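You operate a simulated robot arm through the tools that you are given. There is no shell and no other tool.

Carry out the task below with a simulated robot arm. There is one attempt and no reset: what you move stays moved.

Task
Try both lanterns; hang the one that reads FULL on the brass hook.
Fine: Turn each to HIGH, read its window, turn it OFF again. The other lantern stays where it stands.

Only the result counts: the job must be done as asked and must still hold three seconds after the hand-in. Knocking over, shifting, dropping, spilling or breaking anything else fails it.

Robot
A 6-joint arm with a three-finger gripper, fixed in place. Base frame: the origin is on the floor under the middle of its stand, x ahead of it, y to its left, z up. Lengths are in m, angles in rad, forces in N, time in s.
It reaches about 1.213 m from its shoulder. Its first joint turns from -2.897 to 2.897 rad. Payload 4.89 kg.
Tool frame: the origin (TCP) lies between the finger pads and is the grasp point; the fingertips stand 0.03 m ahead of it; z points along the fingers, y is the line along which they close. The gripper opens to 0.164 m; its body begins 0.125 m behind the TCP.
Orientation is told as [roll, pitch, yaw] about the base's x, y, z axes, in that order, counted from this pose: with the fingers straight down and closing along the base's y, the tool's x points along the base's -x, its y along +y and its z along -z.

Tools
- The arm moves only by the tool play_rows. Its argument "deltas" is a list that holds one entry, the list of rows, each a list of 7 numbers: the turn, a rotation vector about the base's x, y, z in rad, then the shift along the base's x, y, z in m, then the opening, from 0 (shut) to 1 (fully open). In form: [[[ax, ay, az, tx, ty, tz, hand], ...]]. A call has 1 to 20 rows; each row is the pose to reach, as a shift and turn from the pose commanded when the call began. A row lasts 0.2 s, in which the tool goes at most 0.05 m and 0.15 rad; a call with a longer step from one row to the next is refused whole, and so is a gripper value outside its range. Where a pose cannot be reached the arm comes as near as it can. A force on the tool above 60 N (or 10 N above the force at the start of the call, whichever is more), or a blocked arm, ends the call early, and 0.2 s more pass. Each finger travels about 0.108 m/s and halts on what it meets, pressing with about 33 N; the grip force reading is that of the motor and also rises with nothing between the fingers. The clock runs only during rows and for 0.2 s after the last one: add rows that repeat a pose to give the fingers time. The reply holds the time, the measured pose of the TCP, the force on the tool along the base axes, the opening and the grip force, in the units named above and with some noise, with the torque about the TCP (base axes, N m) and any sound that the robot's microphone picked up.
- Cameras (640 x 400 px; columns grow to the right, rows downward): "scene" is fixed at [0.0496, 0.4995, 1.5705]; the picture's right is [-0.44, -0.90, 0.00], its down [-0.28, 0.14, -0.95] and it looks along [0.85, -0.42, -0.31] (base axes); focal length 350 px, centre (320, 200). "wrist" rides on the gripper at [0.076, -0.002, -0.152] in the tool frame; the picture's right is [0.02, 1.00, 0.00], its down [-0.88, 0.02, -0.47] and it looks along [-0.47, 0.01, 0.88] (tool axes); focal length 247 px, centre (320, 200).
- grab_frame(camera): a new picture of that camera. It takes no simulated time.
- raise_lower(by): moves the trunk up (or, below 0, down) by that many m; the arm rides with it, the base frame stays. It gives what a move gives, with no picture.
- probe_pixels(camera, pixels): for up to 12 pixels [column, row] of the newest picture of that camera ("zoom" is the newest enlarged one), the place [x, y, z] in the base frame of the surface seen there, good to about 0.002 m. It takes no simulated time.
- enlarge(camera, box): a new picture of the part [left, top, right, bottom] of that camera's present view, enlarged. It takes no simulated time.
- hand_in(): hands the job in; it is judged then, once.

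Unless the task says otherwise, let go and move clear before handing in.

The tools are called as name(argument=value, ...) on one line, values as JSON. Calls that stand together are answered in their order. play_rows: Moves the arm, as the interface text tells. Its arguments: {"type":"object","properties":{"deltas":{"type":"array"}},"required":["deltas"]} The other tools are called the same way: raise_lower (by) moves the trunk up or down; grab_frame (camera) takes a picture; probe_pixels (camera, pixels) gives the place of the surface under pixels of a picture; enlarge (camera, box) takes an enlarged picture of a part of a camera's view; hand_in () hands the job in.

At the start:

```text
t: 0.0
tcp_pos: [0.6546, -0.0069, 1.5092]
ee_rot: [0.0, -0.001, 0.0]
force: [-0.1, -0.3, 1.0]
moment: [0.01, -0.02, 0.0]
gripper_width: 0.1637
gripper_force: 0.1
trunk travel left (down, up): [-0.175, 0.215]
```

scene: 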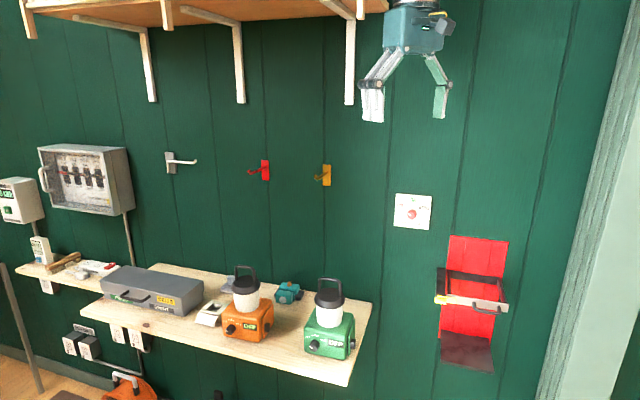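
wrist: 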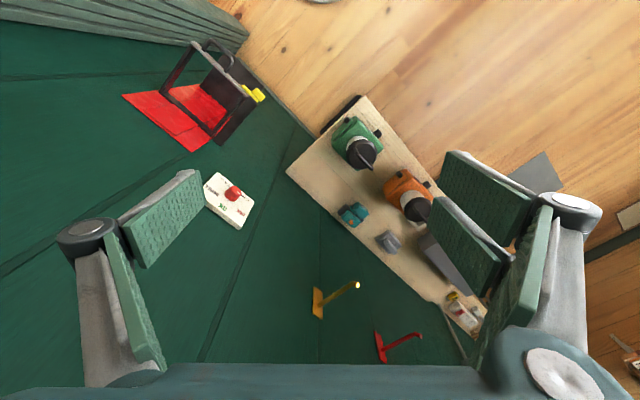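

The scene shows an orange lantern near pixel (247,305), a green one near (330,320), and three hooks at (180,160), (260,170) and (323,175). I'll enlarge these areas to see the knobs, windows and hooks.

enlarge(camera="scene", box=[190, 250, 390, 375])

enlarge(camera="scene", box=[140, 130, 360, 220])

enlarge(camera="wrist", box=[270, 80, 510, 260])

```text
3.20 times, centred on (290, 312) of scene
```

zoom: 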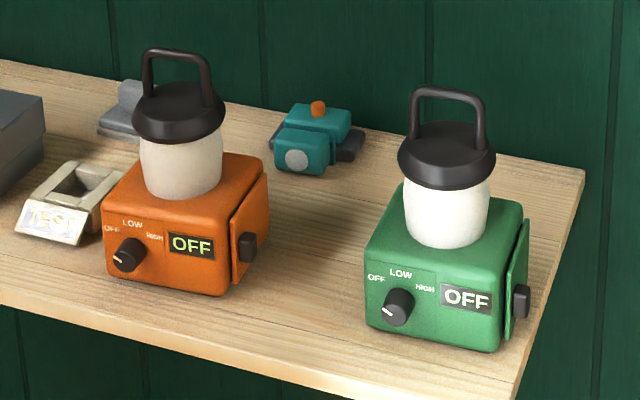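

```text
2.91 times, centred on (250, 175) of scene
```

zoom: 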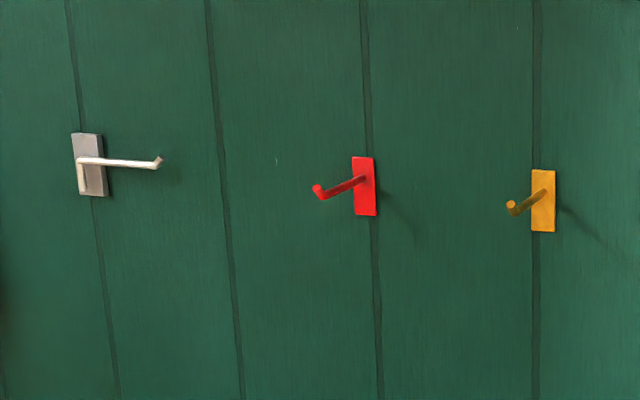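

```text
2.22 times, centred on (390, 170) of wrist
```

zoom: 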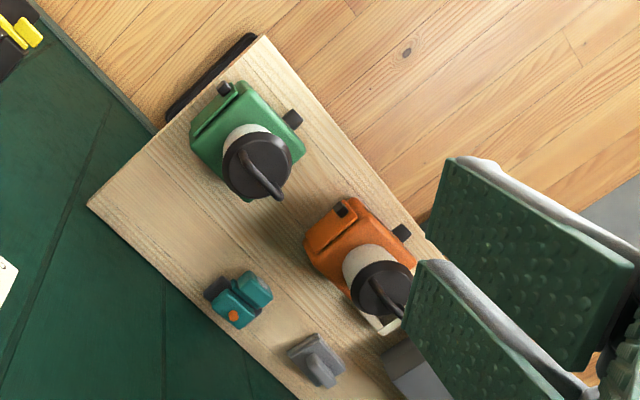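

The zooms show both displays at OFF, with each dial knob on the front face to the left of its window. The brass-yellow hook is the rightmost of the three, so I'll measure all of these in 3D.

probe_pixels(camera="scene", pixels=[[326, 175], [316, 178], [320, 180], [326, 168], [326, 185], [316, 180], [321, 178], [260, 170], [180, 160], [340, 215], [411, 213], [370, 315]])

enlarge(camera="scene", box=[215, 260, 285, 345])

```text
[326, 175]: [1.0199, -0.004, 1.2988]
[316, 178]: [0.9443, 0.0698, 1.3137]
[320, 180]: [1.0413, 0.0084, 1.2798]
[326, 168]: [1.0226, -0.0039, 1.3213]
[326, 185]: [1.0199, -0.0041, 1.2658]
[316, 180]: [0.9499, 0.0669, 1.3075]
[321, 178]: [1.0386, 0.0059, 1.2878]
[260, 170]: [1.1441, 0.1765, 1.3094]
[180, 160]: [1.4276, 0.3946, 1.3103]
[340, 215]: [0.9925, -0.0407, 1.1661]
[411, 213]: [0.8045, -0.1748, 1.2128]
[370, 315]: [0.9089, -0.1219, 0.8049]
```

```text
4.71 times, centred on (250, 302) of scene
```

zoom: 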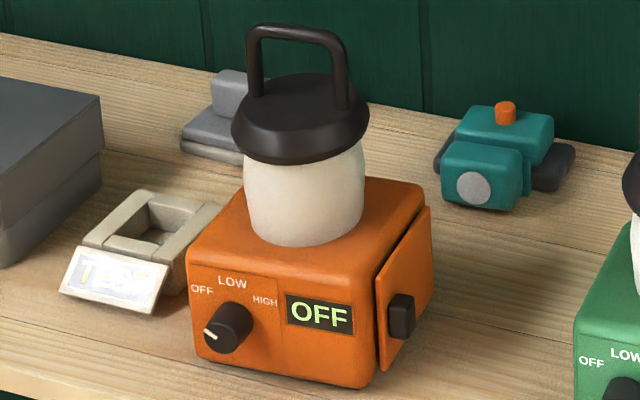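

The brass hook juts off a wall slanted about 38° and its tip is near (0.944, 0.070, 1.314). Next I'll probe the orange lantern's knob (228,325), window, top, handle and side latch in this zoom.

probe_pixels(camera="zoom", pixels=[[220, 335], [240, 318], [289, 300], [350, 322], [197, 340], [362, 375], [300, 28], [255, 80], [340, 80], [400, 315], [420, 210], [215, 240]])

enlarge(camera="scene", box=[295, 270, 365, 365])

```text
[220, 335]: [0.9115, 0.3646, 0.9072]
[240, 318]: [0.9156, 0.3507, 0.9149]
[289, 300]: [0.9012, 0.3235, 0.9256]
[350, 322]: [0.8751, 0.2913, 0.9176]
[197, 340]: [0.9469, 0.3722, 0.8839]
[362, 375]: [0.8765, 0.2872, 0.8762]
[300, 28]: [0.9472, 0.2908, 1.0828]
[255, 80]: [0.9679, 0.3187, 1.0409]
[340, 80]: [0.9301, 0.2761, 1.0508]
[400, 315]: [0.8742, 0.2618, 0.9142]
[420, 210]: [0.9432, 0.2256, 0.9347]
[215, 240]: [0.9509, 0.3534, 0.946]
```

```text
4.21 times, centred on (330, 318) of scene
```

zoom: 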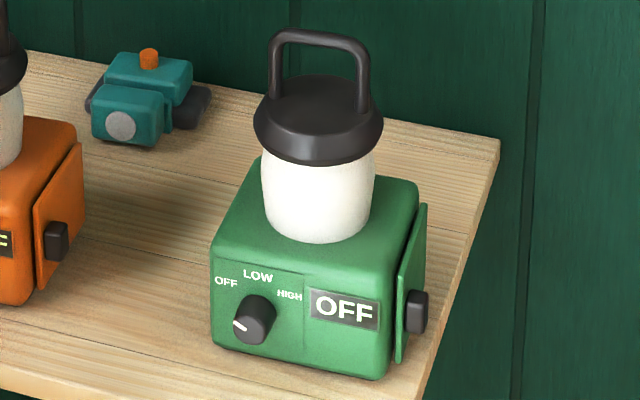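

The lantern labels read OFF, LOW and HIGH clockwise around each knob, and the front face normal is roughly (-0.77, 0.64). I'll measure the green lantern from this zoom, plus the wall, the shelf and the bench extents.

probe_pixels(camera="zoom", pixels=[[240, 325], [265, 315], [315, 300], [372, 318], [218, 335], [378, 370], [318, 35], [275, 95], [362, 95], [418, 310], [410, 200], [320, 220]])

probe_pixels(camera="scene", pixels=[[200, 100], [300, 100], [300, 230], [500, 150], [350, 380], [82, 305], [371, 305], [160, 264], [150, 50], [350, 100], [385, 5], [30, 10]])

enlarge(camera="scene", box=[300, 155, 350, 195])

```text
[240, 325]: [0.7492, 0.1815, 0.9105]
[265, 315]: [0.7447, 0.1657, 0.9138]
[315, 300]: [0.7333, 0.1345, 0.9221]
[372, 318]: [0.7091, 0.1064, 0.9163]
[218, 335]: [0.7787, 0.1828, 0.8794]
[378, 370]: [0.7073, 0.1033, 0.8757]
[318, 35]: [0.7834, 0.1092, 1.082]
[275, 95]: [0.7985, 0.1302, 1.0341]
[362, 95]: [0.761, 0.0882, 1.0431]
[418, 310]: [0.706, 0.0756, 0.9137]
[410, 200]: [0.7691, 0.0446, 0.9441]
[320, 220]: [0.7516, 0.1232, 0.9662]
```

```text
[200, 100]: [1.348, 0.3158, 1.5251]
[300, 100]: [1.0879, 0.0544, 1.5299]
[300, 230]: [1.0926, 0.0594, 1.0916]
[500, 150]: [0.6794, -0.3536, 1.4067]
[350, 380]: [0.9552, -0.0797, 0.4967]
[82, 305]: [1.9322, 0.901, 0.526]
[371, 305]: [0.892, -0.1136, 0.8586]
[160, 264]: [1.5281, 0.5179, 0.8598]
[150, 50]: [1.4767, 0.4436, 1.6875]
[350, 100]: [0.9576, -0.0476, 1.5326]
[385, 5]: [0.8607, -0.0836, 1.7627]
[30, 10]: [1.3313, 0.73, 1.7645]
```

```text
10.00 times, centred on (325, 175) of scene
```

zoom: 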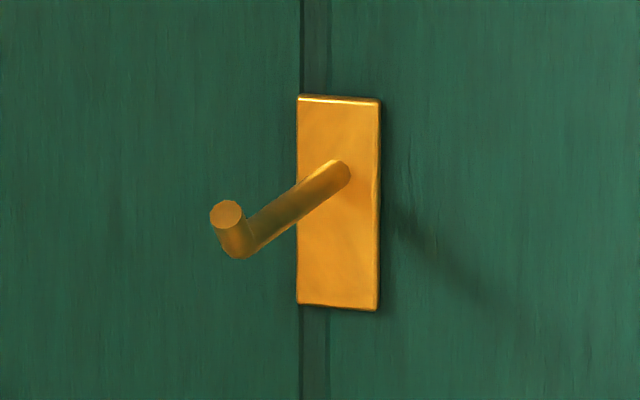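

The wall plane is x − y ≈ 1.033 (exactly 45°), so the hook axis should be along (-0.707, 0.707). I'll probe the hook rod itself in the zoom.

probe_pixels(camera="zoom", pixels=[[226, 213], [228, 235], [240, 250], [260, 225], [280, 215], [300, 200], [320, 185], [340, 172], [338, 110], [338, 290], [300, 290], [375, 200]])

enlarge(camera="scene", box=[380, 0, 460, 130])

enlarge(camera="scene", box=[0, 120, 240, 320])

```text
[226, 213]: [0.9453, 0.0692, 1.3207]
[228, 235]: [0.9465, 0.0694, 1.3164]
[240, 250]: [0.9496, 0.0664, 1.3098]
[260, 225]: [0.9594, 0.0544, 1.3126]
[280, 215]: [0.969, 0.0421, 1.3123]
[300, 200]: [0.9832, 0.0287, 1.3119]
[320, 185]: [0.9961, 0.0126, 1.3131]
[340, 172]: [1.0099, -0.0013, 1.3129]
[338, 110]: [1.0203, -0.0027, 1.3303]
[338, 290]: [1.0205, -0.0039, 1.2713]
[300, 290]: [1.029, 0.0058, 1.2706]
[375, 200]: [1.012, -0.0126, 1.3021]
```

```text
3.08 times, centred on (420, 65) of scene
```

zoom: 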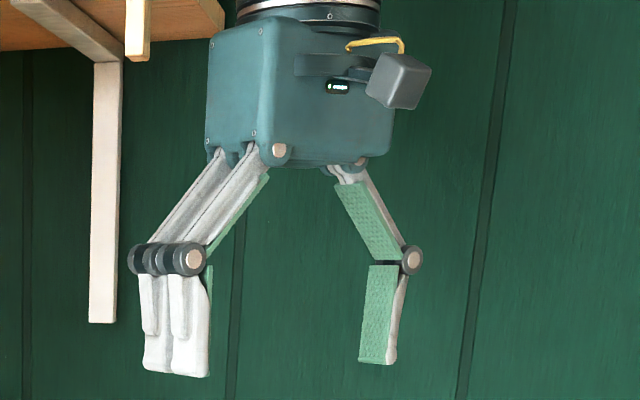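

```text
2.00 times, centred on (120, 220) of scene
```

zoom: 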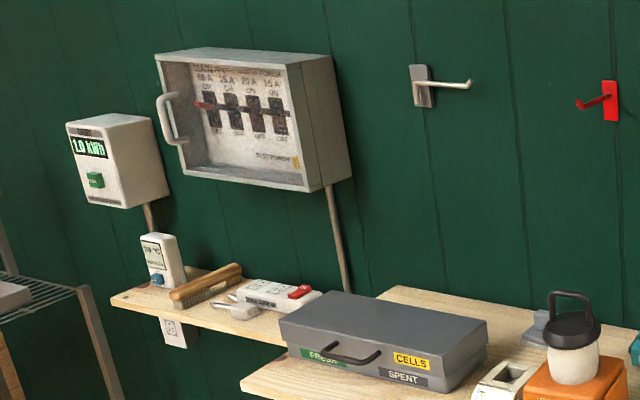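

The hook rod runs horizontally at z ≈ 1.31 with a short up-turned tip about 0.11 m from the wall, along the wall normal. I'll move into free space in front of the bench and yaw the tool +140°, so the wrist camera ends up on top when I pitch to horizontal.

play_rows(deltas=[[[0, 0, 0.136, -0.003, 0.025, -0.011, 0.6], [0, 0, 0.272, -0.006, 0.05, -0.022, 0.5], [0, 0, 0.408, -0.009, 0.075, -0.033, 0.5], [0, 0, 0.544, -0.012, 0.1, -0.044, 0.5], [0, 0, 0.68, -0.015, 0.125, -0.055, 0.5], [0, 0, 0.816, -0.018, 0.15, -0.066, 0.5], [0, 0, 0.952, -0.021, 0.175, -0.077, 0.5], [0, 0, 1.088, -0.024, 0.2, -0.088, 0.5], [0, 0, 1.224, -0.027, 0.225, -0.099, 0.5], [0, 0, 1.36, -0.03, 0.25, -0.11, 0.5], [0, 0, 1.496, -0.033, 0.275, -0.121, 0.5], [0, 0, 1.632, -0.036, 0.3, -0.132, 0.5], [0, 0, 1.768, -0.039, 0.325, -0.143, 0.5], [0, 0, 1.904, -0.042, 0.35, -0.154, 0.5], [0, 0, 2.04, -0.045, 0.375, -0.165, 0.5], [0, 0, 2.176, -0.048, 0.4, -0.176, 0.5], [0, 0, 2.312, -0.051, 0.425, -0.187, 0.5], [0, 0, 2.448, -0.054, 0.45, -0.198, 0.5]]])

```text
t: 3.8
tcp_pos: [0.6023, 0.4413, 1.3103]
ee_rot: [0.001, 0.001, 2.45]
force: [-0.3, -1.9, 1.0]
moment: [0.14, -0.01, -0.02]
gripper_width: 0.0819
gripper_force: 0.0
trunk travel left (down, up): [-0.175, 0.215]
```

The yaw went through cleanly (yaw reads 2.45, TCP (0.602, 0.441, 1.310)). Now I'll pitch the tool to horizontal so the fingers point along (0.77, -0.64, 0) toward the lanterns, and drop to z ≈ 1.11.

play_rows(deltas=[[[-0.0835, -0.1008, 0, 0.005, 0.004, -0.016, 0.5], [-0.167, -0.2016, 0, 0.01, 0.008, -0.033, 0.5], [-0.2506, -0.3024, 0, 0.015, 0.012, -0.05, 0.5], [-0.3341, -0.4032, 0, 0.02, 0.016, -0.066, 0.5], [-0.4176, -0.504, 0, 0.025, 0.02, -0.083, 0.5], [-0.5011, -0.6048, 0, 0.03, 0.025, -0.1, 0.5], [-0.5847, -0.7056, 0, 0.035, 0.029, -0.116, 0.5], [-0.6682, -0.8064, 0, 0.04, 0.033, -0.133, 0.5], [-0.7517, -0.9072, 0, 0.045, 0.037, -0.15, 0.5], [-0.8352, -1.008, 0, 0.05, 0.041, -0.166, 0.5], [-0.9188, -1.1088, 0, 0.055, 0.046, -0.183, 0.5], [-1.0023, -1.2096, 0, 0.06, 0.05, -0.2, 0.5]]])

grab_frame(camera="wrist")

grab_frame(camera="scene")

```text
t: 6.4
tcp_pos: [0.6585, 0.4912, 1.1118]
ee_rot: [-2.266, 1.566, 0.185]
force: [-1.3, -0.9, 1.3]
moment: [0.13, 0.16, 0.28]
gripper_width: 0.0822
gripper_force: 0.0
trunk travel left (down, up): [-0.175, 0.215]
```

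```text
taken
```

wrist: 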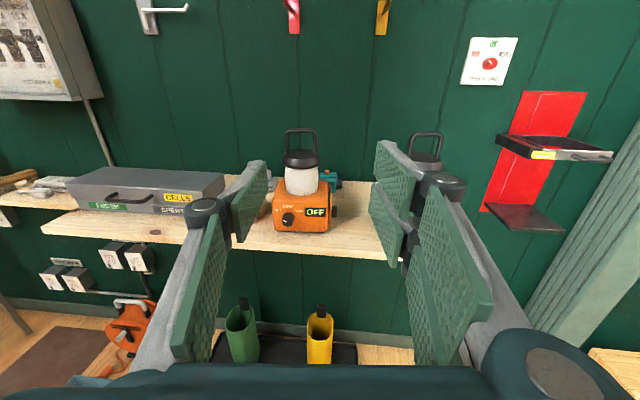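

```text
taken
```

scene: 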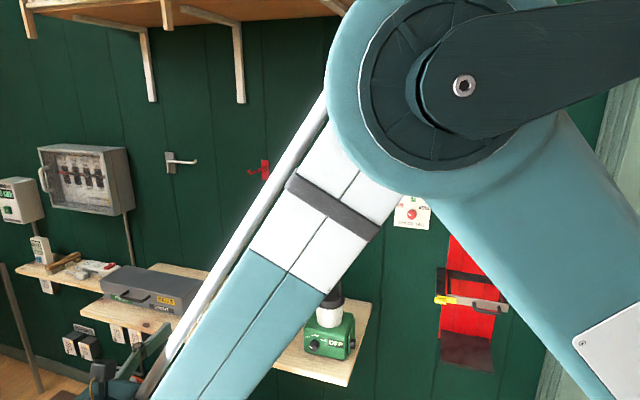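

The tool is now horizontal with the camera on top; the orange lantern is centred at about (302,190) between the fingers. I'll enlarge it to see the knob pointer and probe its geometry.

enlarge(camera="wrist", box=[260, 120, 350, 245])

```text
3.20 times, centred on (305, 182) of wrist
```

zoom: 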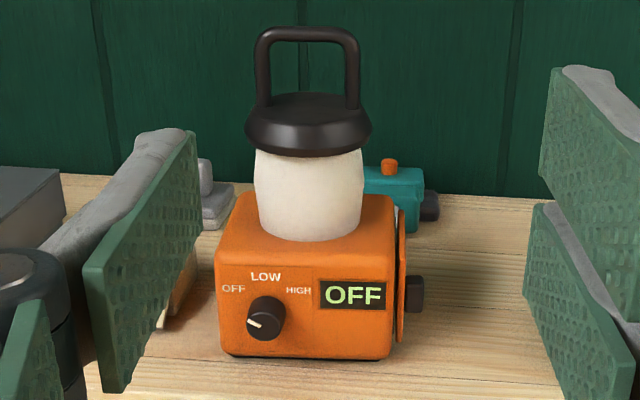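

The pointer on the orange knob points left, which matches OFF. I'll probe this zoom for the knob axis, the box edges and the globe.

probe_pixels(camera="zoom", pixels=[[262, 324], [250, 322], [272, 330], [230, 330], [310, 330], [310, 270], [230, 275], [385, 350], [308, 200], [308, 110], [265, 70], [351, 70]])

probe_pixels(camera="wrist", pixels=[[302, 131], [334, 212], [324, 195], [345, 240], [270, 235], [240, 245], [426, 135], [302, 155], [302, 180], [333, 200], [337, 212], [380, 255]])

```text
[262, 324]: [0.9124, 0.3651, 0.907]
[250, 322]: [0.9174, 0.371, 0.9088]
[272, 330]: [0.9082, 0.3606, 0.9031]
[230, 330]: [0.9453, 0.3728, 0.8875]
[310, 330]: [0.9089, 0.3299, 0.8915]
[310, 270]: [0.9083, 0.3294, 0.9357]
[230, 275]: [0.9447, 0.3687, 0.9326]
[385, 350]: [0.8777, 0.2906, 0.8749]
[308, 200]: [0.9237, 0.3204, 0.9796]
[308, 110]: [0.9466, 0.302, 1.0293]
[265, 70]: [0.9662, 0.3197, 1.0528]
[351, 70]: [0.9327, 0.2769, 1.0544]
```

```text
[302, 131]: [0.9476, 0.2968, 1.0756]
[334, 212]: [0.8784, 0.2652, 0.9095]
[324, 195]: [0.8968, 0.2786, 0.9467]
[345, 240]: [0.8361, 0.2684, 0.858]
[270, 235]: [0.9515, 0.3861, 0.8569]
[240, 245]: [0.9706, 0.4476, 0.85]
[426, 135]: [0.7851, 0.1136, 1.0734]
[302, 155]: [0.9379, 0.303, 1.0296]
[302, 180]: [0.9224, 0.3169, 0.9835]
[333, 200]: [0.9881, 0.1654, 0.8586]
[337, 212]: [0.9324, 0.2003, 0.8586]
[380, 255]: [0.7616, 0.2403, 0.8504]
```

The orange face runs at about 50°, the knob face is centred near (0.912, 0.365, 0.907), it protrudes 0.020 m and is about 0.025 m across; the bench top is z ≈ 0.858. I'll move to 0.10 m in front of the knob for a close look.

play_rows(deltas=[[[0, 0, 0, 0.025, -0.009, -0.025, 0.5], [0, 0, 0, 0.05, -0.018, -0.05, 0.5], [0, 0, 0, 0.076, -0.027, -0.074, 0.5], [0, 0, 0, 0.101, -0.036, -0.098, 0.5], [0, 0, 0, 0.126, -0.045, -0.123, 0.5], [0, 0, 0, 0.152, -0.054, -0.148, 0.5], [0, 0, 0, 0.177, -0.062, -0.172, 0.5]]])

grab_frame(camera="wrist")

grab_frame(camera="scene")

```text
t: 8.0
tcp_pos: [0.8372, 0.4299, 0.94]
ee_rot: [-1.802, 1.568, 0.646]
force: [-1.6, -0.4, 1.3]
moment: [0.07, 0.09, 0.11]
gripper_width: 0.0822
gripper_force: 0.0
trunk travel left (down, up): [-0.175, 0.215]
```

```text
taken
```

wrist: 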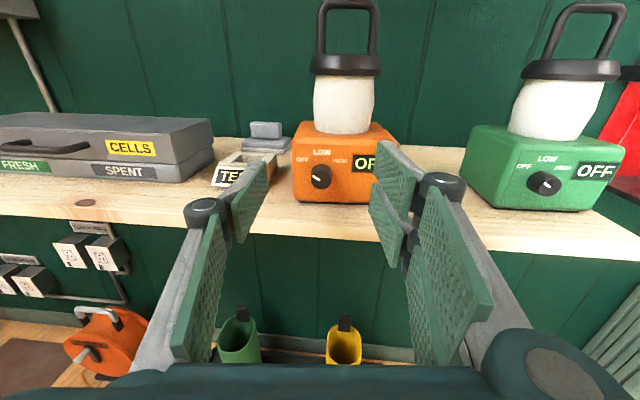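

```text
taken
```

scene: 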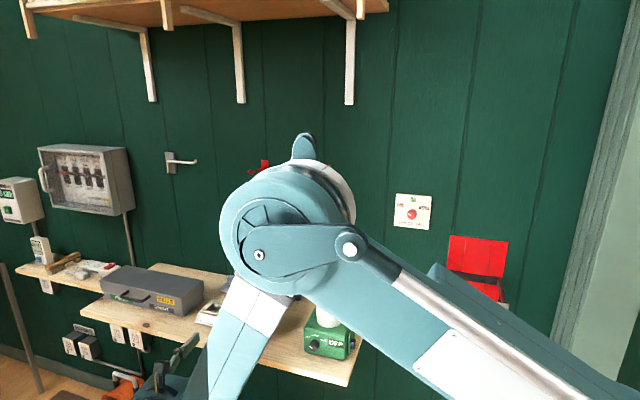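

The close view shows the orange knob at (321,176) and the green knob at (544,183), both at OFF. I'll zoom in on each of them.

enlarge(camera="wrist", box=[280, 130, 400, 205])

enlarge(camera="wrist", box=[460, 110, 640, 222])

```text
5.33 times, centred on (340, 168) of wrist
```

zoom: 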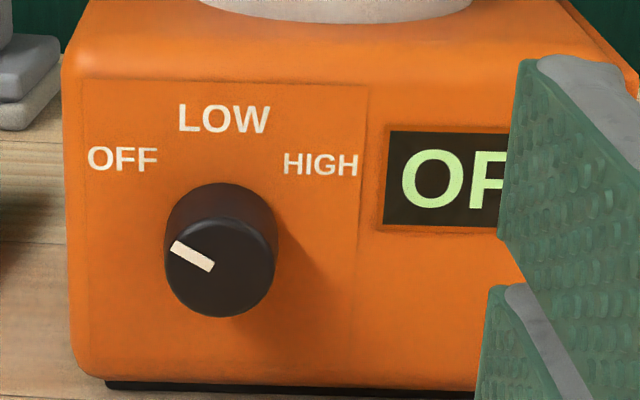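

```text
3.56 times, centred on (550, 166) of wrist
```

zoom: 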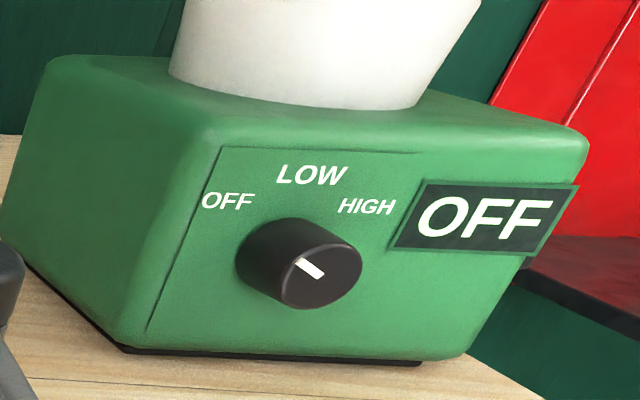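

The orange pointer sits about 60° left of up, so OFF to HIGH is probably a clockwise turn of about 120°. I'll take the enlarged orange knob again and probe its face and edges for an exact axis.

enlarge(camera="wrist", box=[280, 130, 400, 205])

probe_pixels(camera="zoom", pixels=[[219, 265], [170, 265], [269, 265], [219, 222], [219, 312], [120, 300], [330, 300], [120, 220], [330, 220], [400, 330], [205, 195], [219, 240]])

```text
5.33 times, centred on (340, 168) of wrist
```

zoom: 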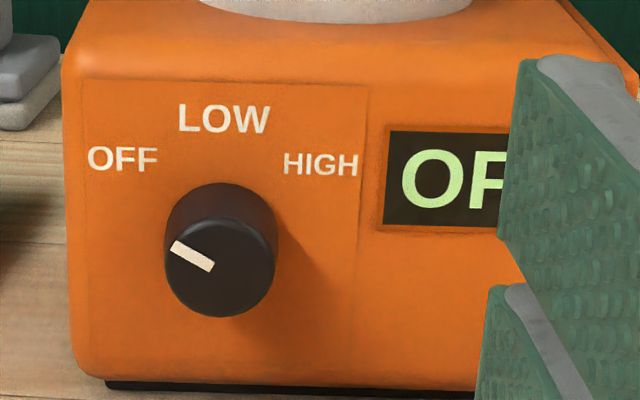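

```text
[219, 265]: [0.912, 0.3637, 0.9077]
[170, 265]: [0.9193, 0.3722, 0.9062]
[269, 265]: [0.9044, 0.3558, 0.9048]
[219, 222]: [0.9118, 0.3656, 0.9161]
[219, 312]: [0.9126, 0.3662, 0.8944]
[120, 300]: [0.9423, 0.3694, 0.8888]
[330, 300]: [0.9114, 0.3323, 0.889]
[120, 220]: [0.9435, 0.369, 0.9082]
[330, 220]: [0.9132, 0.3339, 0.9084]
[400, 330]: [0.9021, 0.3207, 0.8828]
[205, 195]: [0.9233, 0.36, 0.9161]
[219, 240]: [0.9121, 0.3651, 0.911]
```

The knob face centre is (0.912, 0.364, 0.906), diameter about 0.023 m, and the face normal is at 140°. Before gripping I need the finger pad widths to check bench clearance, so I'll probe the fingertips in the wrist view.

grab_frame(camera="wrist")

probe_pixels(camera="wrist", pixels=[[380, 150], [376, 172], [412, 180], [374, 192], [374, 212], [404, 245], [440, 185], [262, 175], [240, 205], [235, 235], [205, 215], [265, 190]])

enlarge(camera="wrist", box=[160, 120, 480, 320])

```text
taken
```

wrist: 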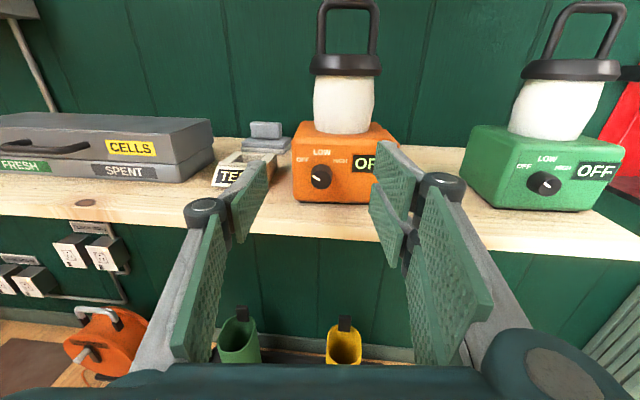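

```text
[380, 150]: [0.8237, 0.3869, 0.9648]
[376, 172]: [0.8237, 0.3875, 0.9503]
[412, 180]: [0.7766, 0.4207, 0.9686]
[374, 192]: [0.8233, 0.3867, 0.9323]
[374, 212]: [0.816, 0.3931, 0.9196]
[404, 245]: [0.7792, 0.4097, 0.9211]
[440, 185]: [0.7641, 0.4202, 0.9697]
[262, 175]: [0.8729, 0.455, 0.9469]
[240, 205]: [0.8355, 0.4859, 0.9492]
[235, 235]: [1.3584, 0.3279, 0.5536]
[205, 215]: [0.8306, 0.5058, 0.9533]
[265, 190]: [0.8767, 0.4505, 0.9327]
```

```text
2.00 times, centred on (320, 220) of wrist
```

zoom: 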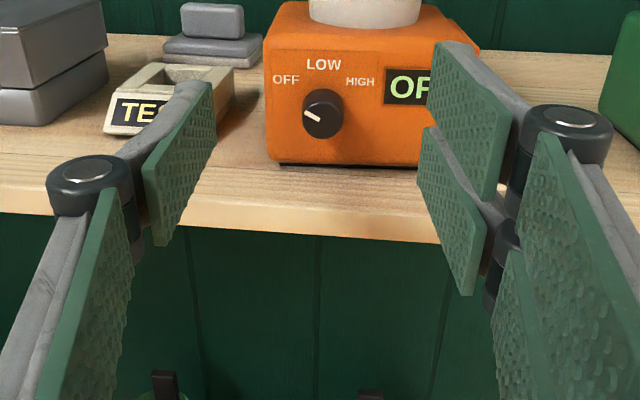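

The paired fingers span about ±0.028 m and the single finger about ±0.013 m, so turning from −100° to +20° roll keeps the wide pair clear of the bench (z 0.858). I'll roll −100° here at the stand-off, line up on the knob axis and narrow the hand to about 0.041 m.

play_rows(deltas=[[[-0.112, 0.0928, 0, 0, 0, -0.003, 0.4], [-0.224, 0.1855, 0, 0, 0, -0.006, 0.3], [-0.336, 0.2784, 0, -0.001, -0.001, -0.009, 0.25], [-0.448, 0.3712, 0, -0.001, -0.001, -0.012, 0.25], [-0.56, 0.464, 0, -0.001, -0.001, -0.015, 0.25], [-0.672, 0.5568, 0, -0.001, -0.001, -0.018, 0.25], [-0.784, 0.6496, 0, -0.002, -0.002, -0.021, 0.25], [-0.896, 0.7424, 0, -0.002, -0.002, -0.024, 0.25], [-1.008, 0.8352, 0, -0.002, -0.002, -0.027, 0.25], [-1.12, 0.928, 0, -0.002, -0.002, -0.03, 0.25], [-1.232, 1.0208, 0, -0.0025, -0.003, -0.033, 0.25], [-1.344, 1.1136, 0, -0.0025, -0.003, -0.033, 0.25]]])

grab_frame(camera="wrist")

grab_frame(camera="scene")

```text
t: 10.6
tcp_pos: [0.8367, 0.4277, 0.907]
ee_rot: [1.582, 0.132, -2.259]
force: [-0.3, -0.2, 0.0]
moment: [0.02, -0.02, -0.02]
gripper_width: 0.0411
gripper_force: 0.0
out of reach, approached as far as the arm can: row 11, 12
trunk travel left (down, up): [-0.175, 0.215]
```

```text
taken
```

wrist: 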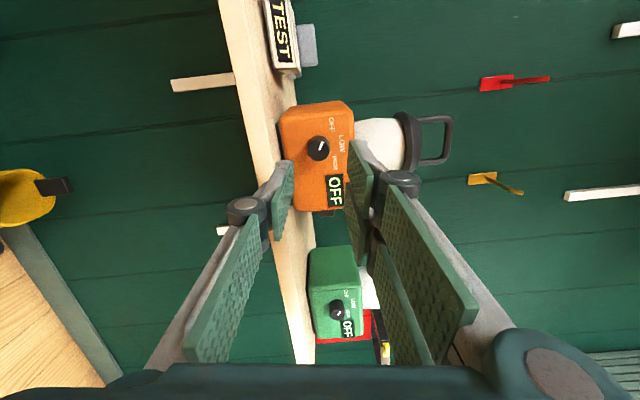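

```text
taken
```

scene: 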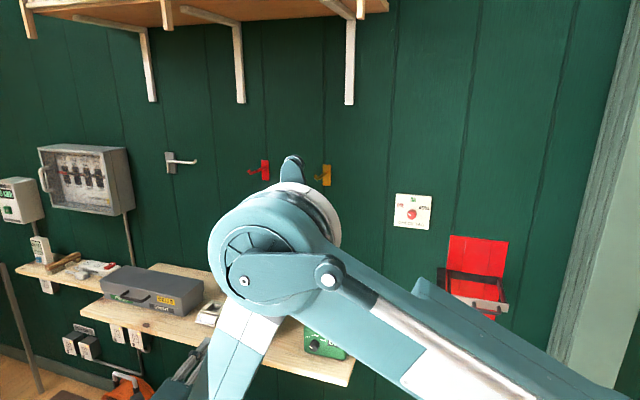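

The roll hit a joint limit; the pose reading implies about −82° of roll (tool x has only 0.13 upward). I'll roll back +20° to get off the limit and see which pose the arm counts from.

play_rows(deltas=[[[0.09, -0.0745, 0, 0, 0, 0, 0.25], [0.18, -0.149, 0, 0, 0, 0, 0.25], [0.2688, -0.2227, 0, 0, 0, 0, 0.25], [0.2688, -0.2227, 0, 0, 0, 0, 0.25]]])

enlarge(camera="wrist", box=[240, 90, 400, 240])

```text
t: 11.6
tcp_pos: [0.8369, 0.4274, 0.9071]
ee_rot: [1.583, 0.481, -2.26]
force: [0.0, 0.6, 0.8]
moment: [0.02, -0.01, -0.01]
gripper_width: 0.041
gripper_force: 0.1
trunk travel left (down, up): [-0.175, 0.215]
```

```text
2.67 times, centred on (320, 165) of wrist
```

zoom: 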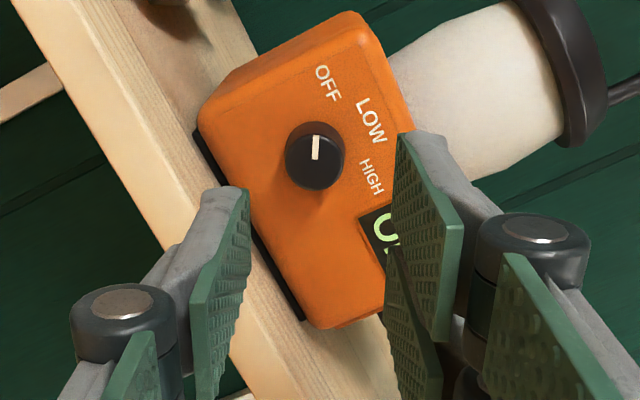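

The arm counts from its actual pose: roll is now −62.4° and the tool axis is (0.767, −0.641, 0.011), in line with the knob axis to within about 1 mm. I'll advance 0.080 m along it with the fingers 0.041 m apart, straddling the knob.

play_rows(deltas=[[[0, 0, 0, 0.0154, -0.0128, 0, 0.25], [0, 0, 0, 0.0307, -0.0256, -0.001, 0.25], [0, 0, 0, 0.0461, -0.0385, -0.001, 0.25], [0, 0, 0, 0.0576, -0.0481, -0.001, 0.25], [0, 0, 0, 0.0614, -0.0513, -0.001, 0.25]]])

grab_frame(camera="wrist")

enlarge(camera="wrist", box=[240, 60, 400, 210])

```text
t: 12.8
tcp_pos: [0.8966, 0.3756, 0.9058]
ee_rot: [1.583, 0.479, -2.261]
force: [0.3, -0.1, 0.0]
moment: [0.0, 0.0, 0.0]
gripper_width: 0.0411
gripper_force: 0.0
trunk travel left (down, up): [-0.175, 0.215]
```

```text
taken
```

wrist: 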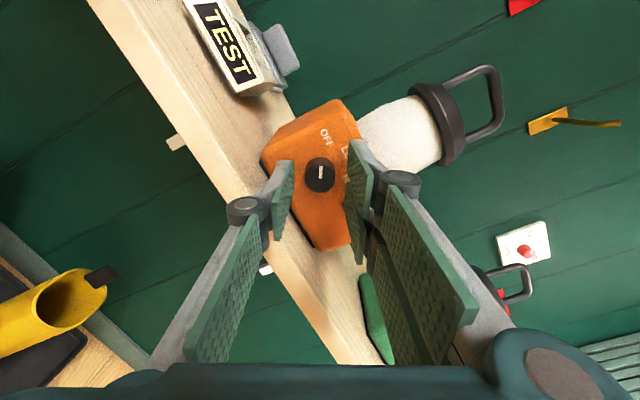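

```text
2.67 times, centred on (320, 135) of wrist
```

zoom: 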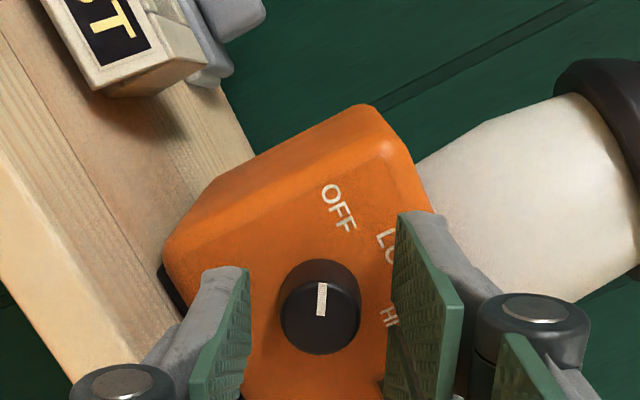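

The knob at zoom (321,310) sits midway between the finger pads (tips near (245,275) and (405,225)). I'll probe the tips and the face to verify overlap depth before closing.

probe_pixels(camera="zoom", pixels=[[246, 278], [240, 300], [402, 225], [404, 260], [321, 315], [260, 220], [290, 200], [225, 275], [425, 222], [400, 310], [235, 330], [270, 370]])

```text
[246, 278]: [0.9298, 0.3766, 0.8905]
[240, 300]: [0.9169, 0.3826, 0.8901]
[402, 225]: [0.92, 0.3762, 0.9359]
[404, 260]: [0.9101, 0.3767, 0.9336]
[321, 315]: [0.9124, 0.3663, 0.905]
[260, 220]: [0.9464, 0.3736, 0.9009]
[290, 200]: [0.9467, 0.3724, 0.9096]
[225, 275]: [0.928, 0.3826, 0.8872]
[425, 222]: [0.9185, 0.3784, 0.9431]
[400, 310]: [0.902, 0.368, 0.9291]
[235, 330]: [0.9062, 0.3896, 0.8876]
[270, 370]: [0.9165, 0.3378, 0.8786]
```

The tips reach about 0.006–0.010 m past the knob's front face and stay clear of the lantern face. I'll advance 4 mm more and close on the knob.

play_rows(deltas=[[[0, 0, 0, 0.0031, -0.0026, 0, 0.25], [0, 0, 0, 0.0031, -0.0026, 0, 0.2], [0, 0, 0, 0.0031, -0.0026, 0, 0.15], [0, 0, 0, 0.0031, -0.0026, 0, 0.0], [0, 0, 0, 0.0031, -0.0026, 0, 0.0]]])

enlarge(camera="wrist", box=[240, 60, 400, 210])

```text
t: 14.0
tcp_pos: [0.8989, 0.3736, 0.9052]
ee_rot: [1.586, 0.481, -2.261]
force: [1.2, -0.2, 0.5]
moment: [0.11, 0.1, 0.09]
gripper_width: 0.0233
gripper_force: 33.1
trunk travel left (down, up): [-0.175, 0.215]
```

```text
2.67 times, centred on (320, 135) of wrist
```

zoom: 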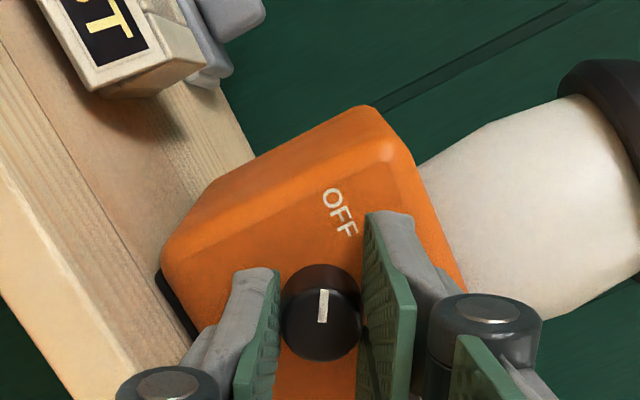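

Grip is on the knob (0.0233 m, 33 N) with little side force. I'll turn it clockwise about 60° to LOW and check.

play_rows(deltas=[[[0.0998, -0.0833, 0.001, 0, 0, 0, 0], [0.1996, -0.1667, 0.003, 0, 0, 0, 0], [0.2993, -0.25, 0.004, 0, 0, 0, 0], [0.3991, -0.3333, 0.006, 0, 0, 0, 0], [0.4989, -0.4167, 0.007, 0, 0, 0, 0], [0.5987, -0.5, 0.009, 0, 0, 0, 0], [0.6984, -0.5833, 0.01, 0, 0, 0, 0], [0.798, -0.6667, 0.011, 0, 0, 0, 0], [0.821, -0.686, 0.011, 0, 0, 0, 0]]])

grab_frame(camera="wrist")

enlarge(camera="wrist", box=[240, 60, 400, 210])

```text
t: 16.0
tcp_pos: [0.9005, 0.3745, 0.9062]
ee_rot: [2.127, 1.547, -1.711]
force: [-1.2, -0.7, 0.9]
moment: [-0.3, -0.39, 0.04]
gripper_width: 0.0234
gripper_force: 32.6
trunk travel left (down, up): [-0.175, 0.215]
```

```text
taken
```

wrist: 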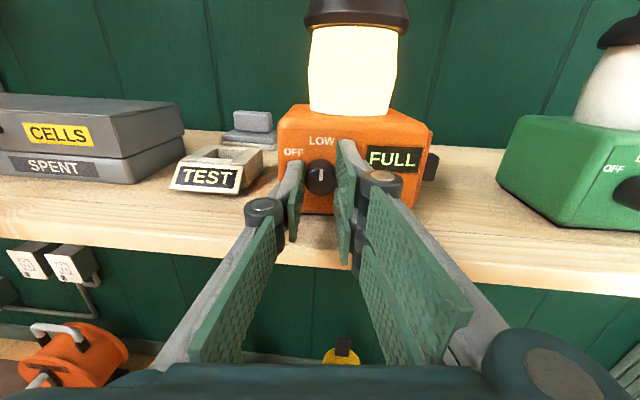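

```text
2.67 times, centred on (320, 135) of wrist
```

zoom: 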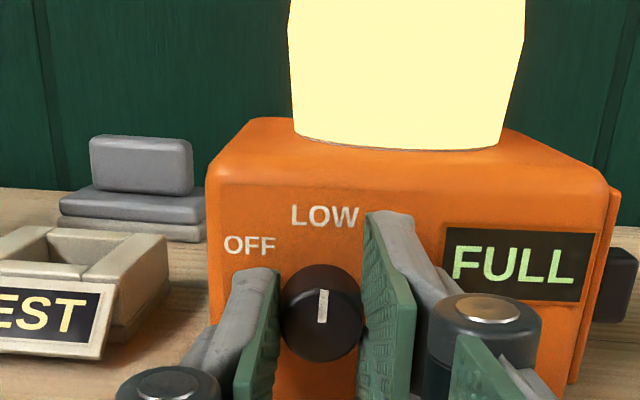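

The window reads FULL at LOW and the globe is lit, but the test has to be done at HIGH. I'll keep the grip and turn another 60° clockwise.

play_rows(deltas=[[[0.0998, -0.0833, 0.001, 0, 0, 0, 0], [0.1996, -0.1667, 0.003, 0, 0, 0, 0], [0.2993, -0.25, 0.004, 0, 0, 0, 0], [0.3991, -0.3333, 0.006, 0, 0, 0, 0], [0.4989, -0.4167, 0.007, 0, 0, 0, 0], [0.5987, -0.5, 0.009, 0, 0, 0, 0], [0.6984, -0.5833, 0.01, 0, 0, 0, 0], [0.78, -0.6515, 0.011, 0, 0, 0, 0]]])

grab_frame(camera="wrist")

enlarge(camera="wrist", box=[240, 60, 440, 210])

grab_frame(camera="scene")

```text
t: 17.8
tcp_pos: [0.9006, 0.3724, 0.9053]
ee_rot: [-1.584, 0.575, 0.865]
force: [-3.4, -2.4, -0.2]
moment: [-0.36, -0.19, -0.6]
gripper_width: 0.0232
gripper_force: 32.8
trunk travel left (down, up): [-0.175, 0.215]
```

```text
taken
```

wrist: 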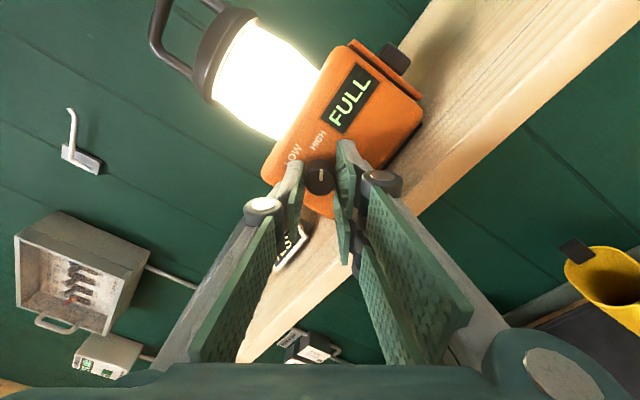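

```text
2.67 times, centred on (340, 135) of wrist
```

zoom: 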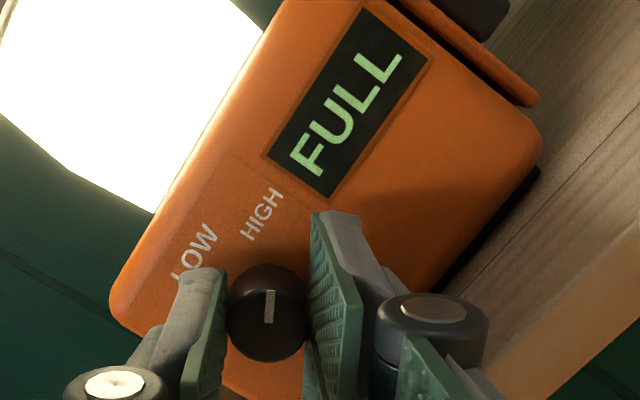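

```text
taken
```

scene: 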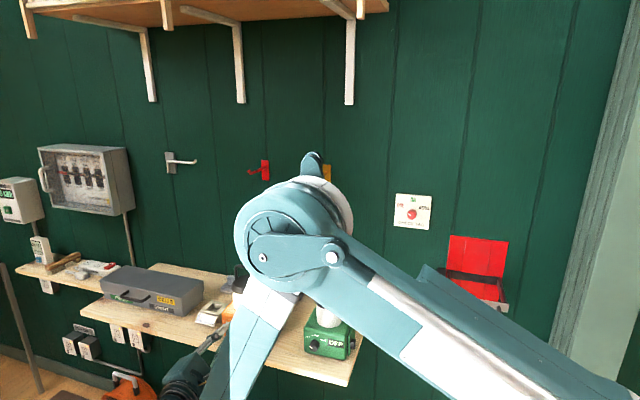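

At HIGH the globe is brighter and the orange window still reads FULL. I'll hold a second in case the reading drops under load, then look again.

play_rows(deltas=[[[0.02, -0.0167, 0, 0, 0, 0, 0], [0.04, -0.0334, 0, 0, 0, 0, 0], [0.04, -0.0334, 0, 0, 0, 0, 0], [0.04, -0.0334, 0, 0, 0, 0, 0], [0.04, -0.0334, 0, 0, 0, 0, 0], [0.04, -0.0334, 0, 0, 0, 0, 0]]])

enlarge(camera="wrist", box=[240, 60, 440, 210])

```text
t: 19.2
tcp_pos: [0.9013, 0.3728, 0.9054]
ee_rot: [-1.584, 0.523, 0.867]
force: [-0.9, 3.5, 0.1]
moment: [-0.02, 0.07, 0.06]
gripper_width: 0.0233
gripper_force: 33.3
trunk travel left (down, up): [-0.175, 0.215]
```

```text
2.67 times, centred on (340, 135) of wrist
```

zoom: 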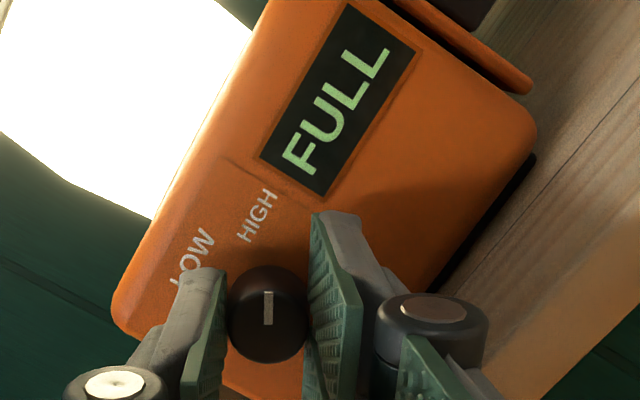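

The reading holds at FULL, so orange passes. I'll turn it back counter-clockwise by the same 122° to OFF and confirm in the window.

play_rows(deltas=[[[-0.1017, 0.0849, -0.0015, 0, 0, 0, 0], [-0.2034, 0.1698, -0.003, 0, 0, 0, 0], [-0.3051, 0.2547, -0.0045, 0, 0, 0, 0], [-0.4068, 0.3396, -0.006, 0, 0, 0, 0], [-0.5085, 0.4245, -0.0075, 0, 0, 0, 0], [-0.6102, 0.5094, -0.009, 0, 0, 0, 0], [-0.7119, 0.5943, -0.0105, 0, 0, 0, 0], [-0.8136, 0.6792, -0.012, 0, 0, 0, 0], [-0.9153, 0.7641, -0.0135, 0, 0, 0, 0], [-1.017, 0.849, -0.015, 0, 0, 0, 0], [-1.1187, 0.9339, -0.0165, 0, 0, 0, 0], [-1.2204, 1.0188, -0.018, 0, 0, 0, 0], [-1.3221, 1.1037, -0.0195, 0, 0, 0, 0], [-1.4238, 1.1886, -0.021, 0, 0, 0, 0], [-1.5255, 1.2735, -0.0225, 0, 0, 0, 0], [-1.6272, 1.3584, -0.024, 0, 0, 0, 0], [-1.64, 1.369, -0.024, 0, 0, 0, 0]]])

grab_frame(camera="wrist")

enlarge(camera="wrist", box=[240, 60, 440, 230])

```text
t: 22.8
tcp_pos: [0.9006, 0.3743, 0.9045]
ee_rot: [1.584, 0.479, -2.26]
force: [1.9, -0.9, -0.4]
moment: [0.2, -0.15, 0.15]
gripper_width: 0.0235
gripper_force: 32.8
trunk travel left (down, up): [-0.175, 0.215]
```

```text
taken
```

wrist: 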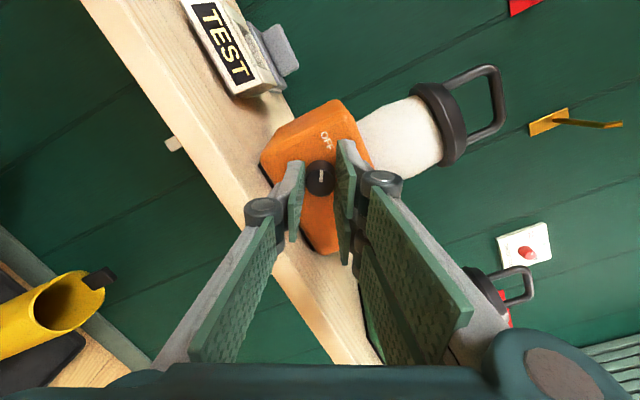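

```text
2.35 times, centred on (340, 145) of wrist
```

zoom: 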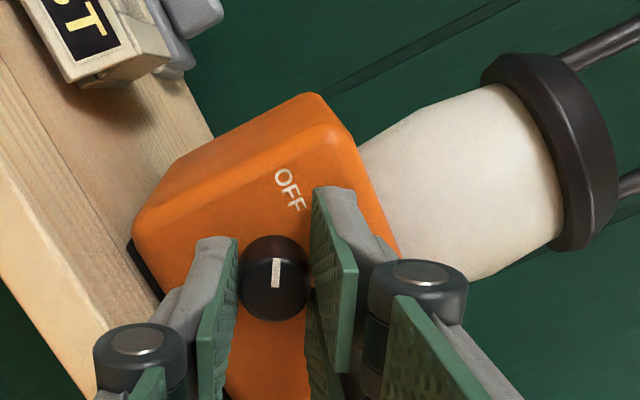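

The globe is dark again with the pointer back at OFF. I'll open to 0.041 m, back straight off 0.10 m and look at the window.

play_rows(deltas=[[[0, 0, 0, 0, 0, 0, 0.15], [0, 0, 0, 0, 0, 0, 0.25], [0, 0, 0, 0, 0, 0, 0.25], [0, 0, 0, -0.0192, 0.016, 0, 0.25], [0, 0, 0, -0.0384, 0.032, 0, 0.25], [0, 0, 0, -0.0576, 0.048, 0, 0.25], [0, 0, 0, -0.0768, 0.064, 0, 0.25]]])

grab_frame(camera="wrist")

enlarge(camera="wrist", box=[240, 90, 400, 240])

```text
t: 24.4
tcp_pos: [0.8245, 0.4347, 0.906]
ee_rot: [1.585, 0.481, -2.261]
force: [0.2, -1.0, 0.0]
moment: [-0.04, -0.01, 0.03]
gripper_width: 0.041
gripper_force: 0.1
trunk travel left (down, up): [-0.175, 0.215]
```

```text
taken
```

wrist: 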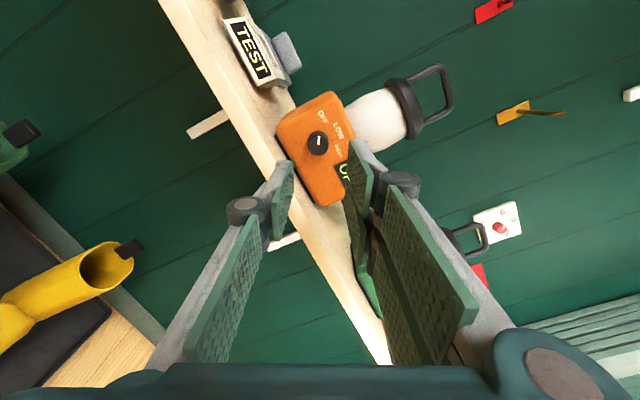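

```text
2.67 times, centred on (320, 165) of wrist
```

zoom: 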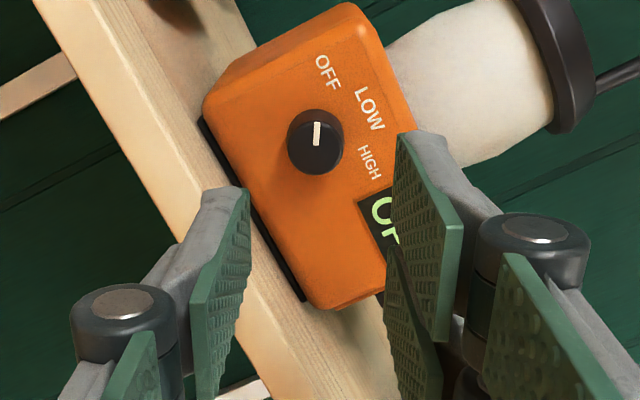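

The window shows "OF…", so orange is OFF and undisturbed. Next I'll roll back to level and slide across to stand 0.10 m in front of the green lantern.

play_rows(deltas=[[[0.0836, -0.0698, 0.001, -0.0154, -0.0195, 0.0034, 0.25], [0.1672, -0.1396, 0.002, -0.0307, -0.0389, 0.0068, 0.25], [0.2508, -0.2094, 0.004, -0.046, -0.0584, 0.0102, 0.25], [0.3344, -0.2793, 0.005, -0.0614, -0.0779, 0.0136, 0.25], [0.418, -0.3491, 0.006, -0.0767, -0.0973, 0.017, 0.3], [0.5016, -0.4189, 0.007, -0.0921, -0.1168, 0.0204, 0.4], [0.5852, -0.4887, 0.008, -0.1074, -0.1363, 0.0238, 0.5], [0.6688, -0.5585, 0.01, -0.1228, -0.1558, 0.0272, 0.5], [0.7524, -0.6284, 0.011, -0.1381, -0.1752, 0.0306, 0.5], [0.836, -0.6982, 0.012, -0.1535, -0.1947, 0.034, 0.5]]])

grab_frame(camera="wrist")

enlarge(camera="wrist", box=[270, 120, 400, 210])

grab_frame(camera="scene")

```text
t: 26.6
tcp_pos: [0.7193, 0.2875, 0.9937]
ee_rot: [-2.882, 1.565, -0.442]
force: [1.0, 1.0, -0.5]
moment: [-0.06, -0.04, -0.08]
gripper_width: 0.0821
gripper_force: 0.1
out of reach, approached as far as the arm can: row 6, 7, 8, 9, 10
trunk travel left (down, up): [-0.175, 0.215]
```

```text
taken
```

wrist: 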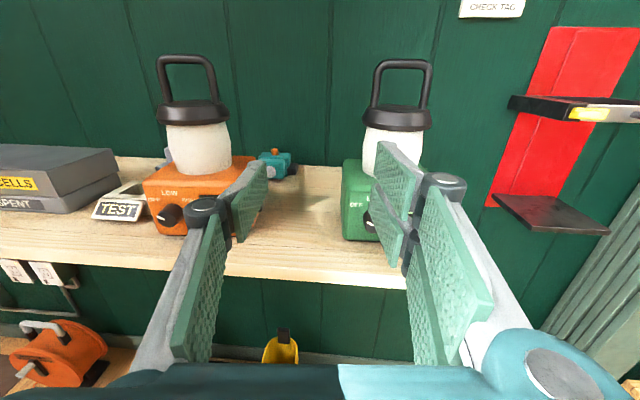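

```text
4.44 times, centred on (335, 165) of wrist
```

zoom: 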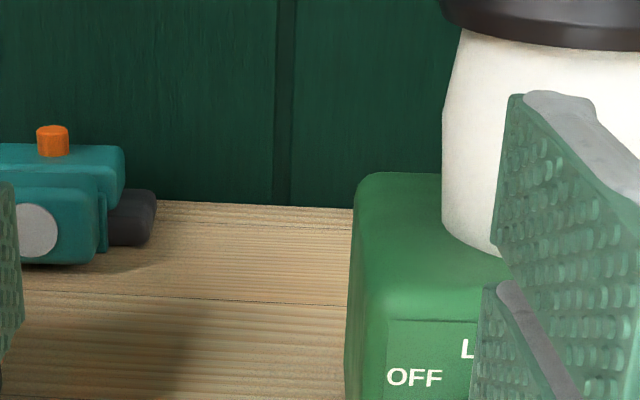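

```text
taken
```

scene: 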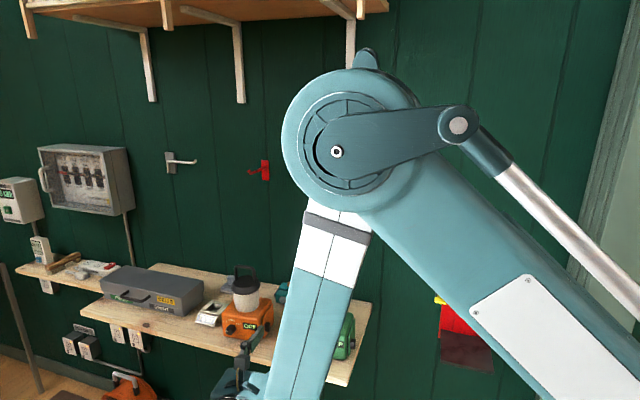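

The slide stopped short ("out of reach" rows 6–10), with the tool level at (0.719, 0.288, 0.994). The arm looks tightly folded, so I'll probe its links in the scene view to find the elbow and shoulder and decide which way the trunk should move.

probe_pixels(camera="scene", pixels=[[336, 152], [457, 125], [420, 220], [500, 290], [560, 350], [600, 390], [620, 290], [335, 230], [300, 300], [275, 370], [250, 345], [225, 385]])

```text
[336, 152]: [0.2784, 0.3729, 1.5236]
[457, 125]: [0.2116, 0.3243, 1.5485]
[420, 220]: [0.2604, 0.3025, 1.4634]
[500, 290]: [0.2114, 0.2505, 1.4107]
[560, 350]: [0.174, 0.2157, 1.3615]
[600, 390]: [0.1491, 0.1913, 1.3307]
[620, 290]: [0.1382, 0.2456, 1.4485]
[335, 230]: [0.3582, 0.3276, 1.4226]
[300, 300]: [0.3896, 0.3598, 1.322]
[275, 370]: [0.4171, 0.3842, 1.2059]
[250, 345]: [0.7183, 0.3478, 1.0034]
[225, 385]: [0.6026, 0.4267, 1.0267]
```

The shoulder sits near z ≈ 1.1 with the elbow at about (0.28, 0.33, 1.50), and the solver drifted up and outward, so lowering the trunk should bring the green knob within range. I'll back off and rise a little first, then lower the trunk 0.15 m.

play_rows(deltas=[[[0, 0, 0, -0.005, 0.008, 0.03, 0.4], [0, 0, 0, -0.01, 0.016, 0.06, 0.4], [0, 0, 0, -0.015, 0.024, 0.09, 0.4], [0, 0, 0, -0.02, 0.032, 0.12, 0.4]]])

```text
t: 27.6
tcp_pos: [0.696, 0.3184, 1.1194]
ee_rot: [3.131, 1.559, -0.707]
force: [0.4, 0.5, 0.5]
moment: [-0.01, -0.05, -0.17]
gripper_width: 0.0657
gripper_force: 0.0
trunk travel left (down, up): [-0.175, 0.215]
```

raise_lower(by=-0.15)

grab_frame(camera="wrist")

grab_frame(camera="scene")

```text
t: 29.4
tcp_pos: [0.695, 0.3202, 0.9697]
ee_rot: [-3.124, 1.558, -0.68]
force: [0.0, 0.3, -0.2]
moment: [-0.04, -0.01, 0.0]
gripper_width: 0.0652
gripper_force: 0.0
trunk travel left (down, up): [-0.025, 0.365]
```

```text
taken
```

wrist: 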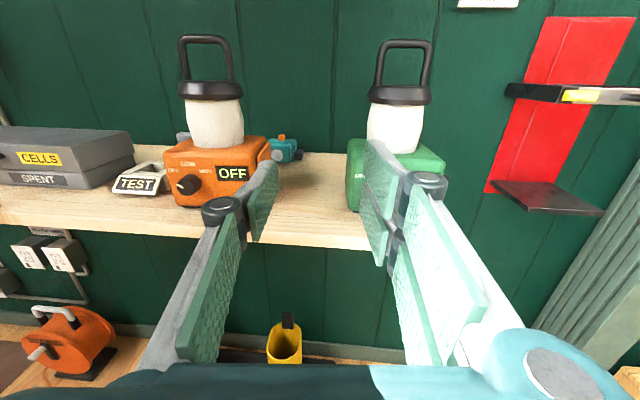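

```text
taken
```

scene: 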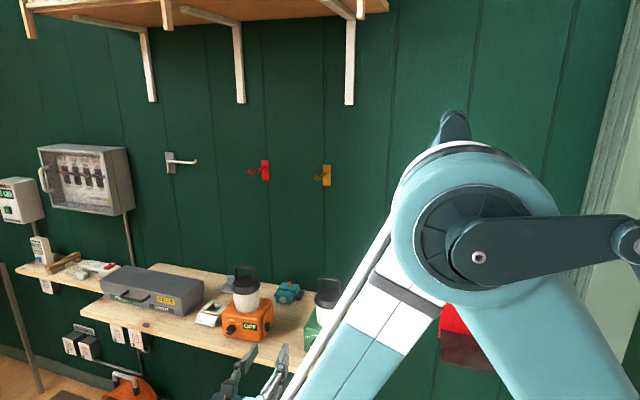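

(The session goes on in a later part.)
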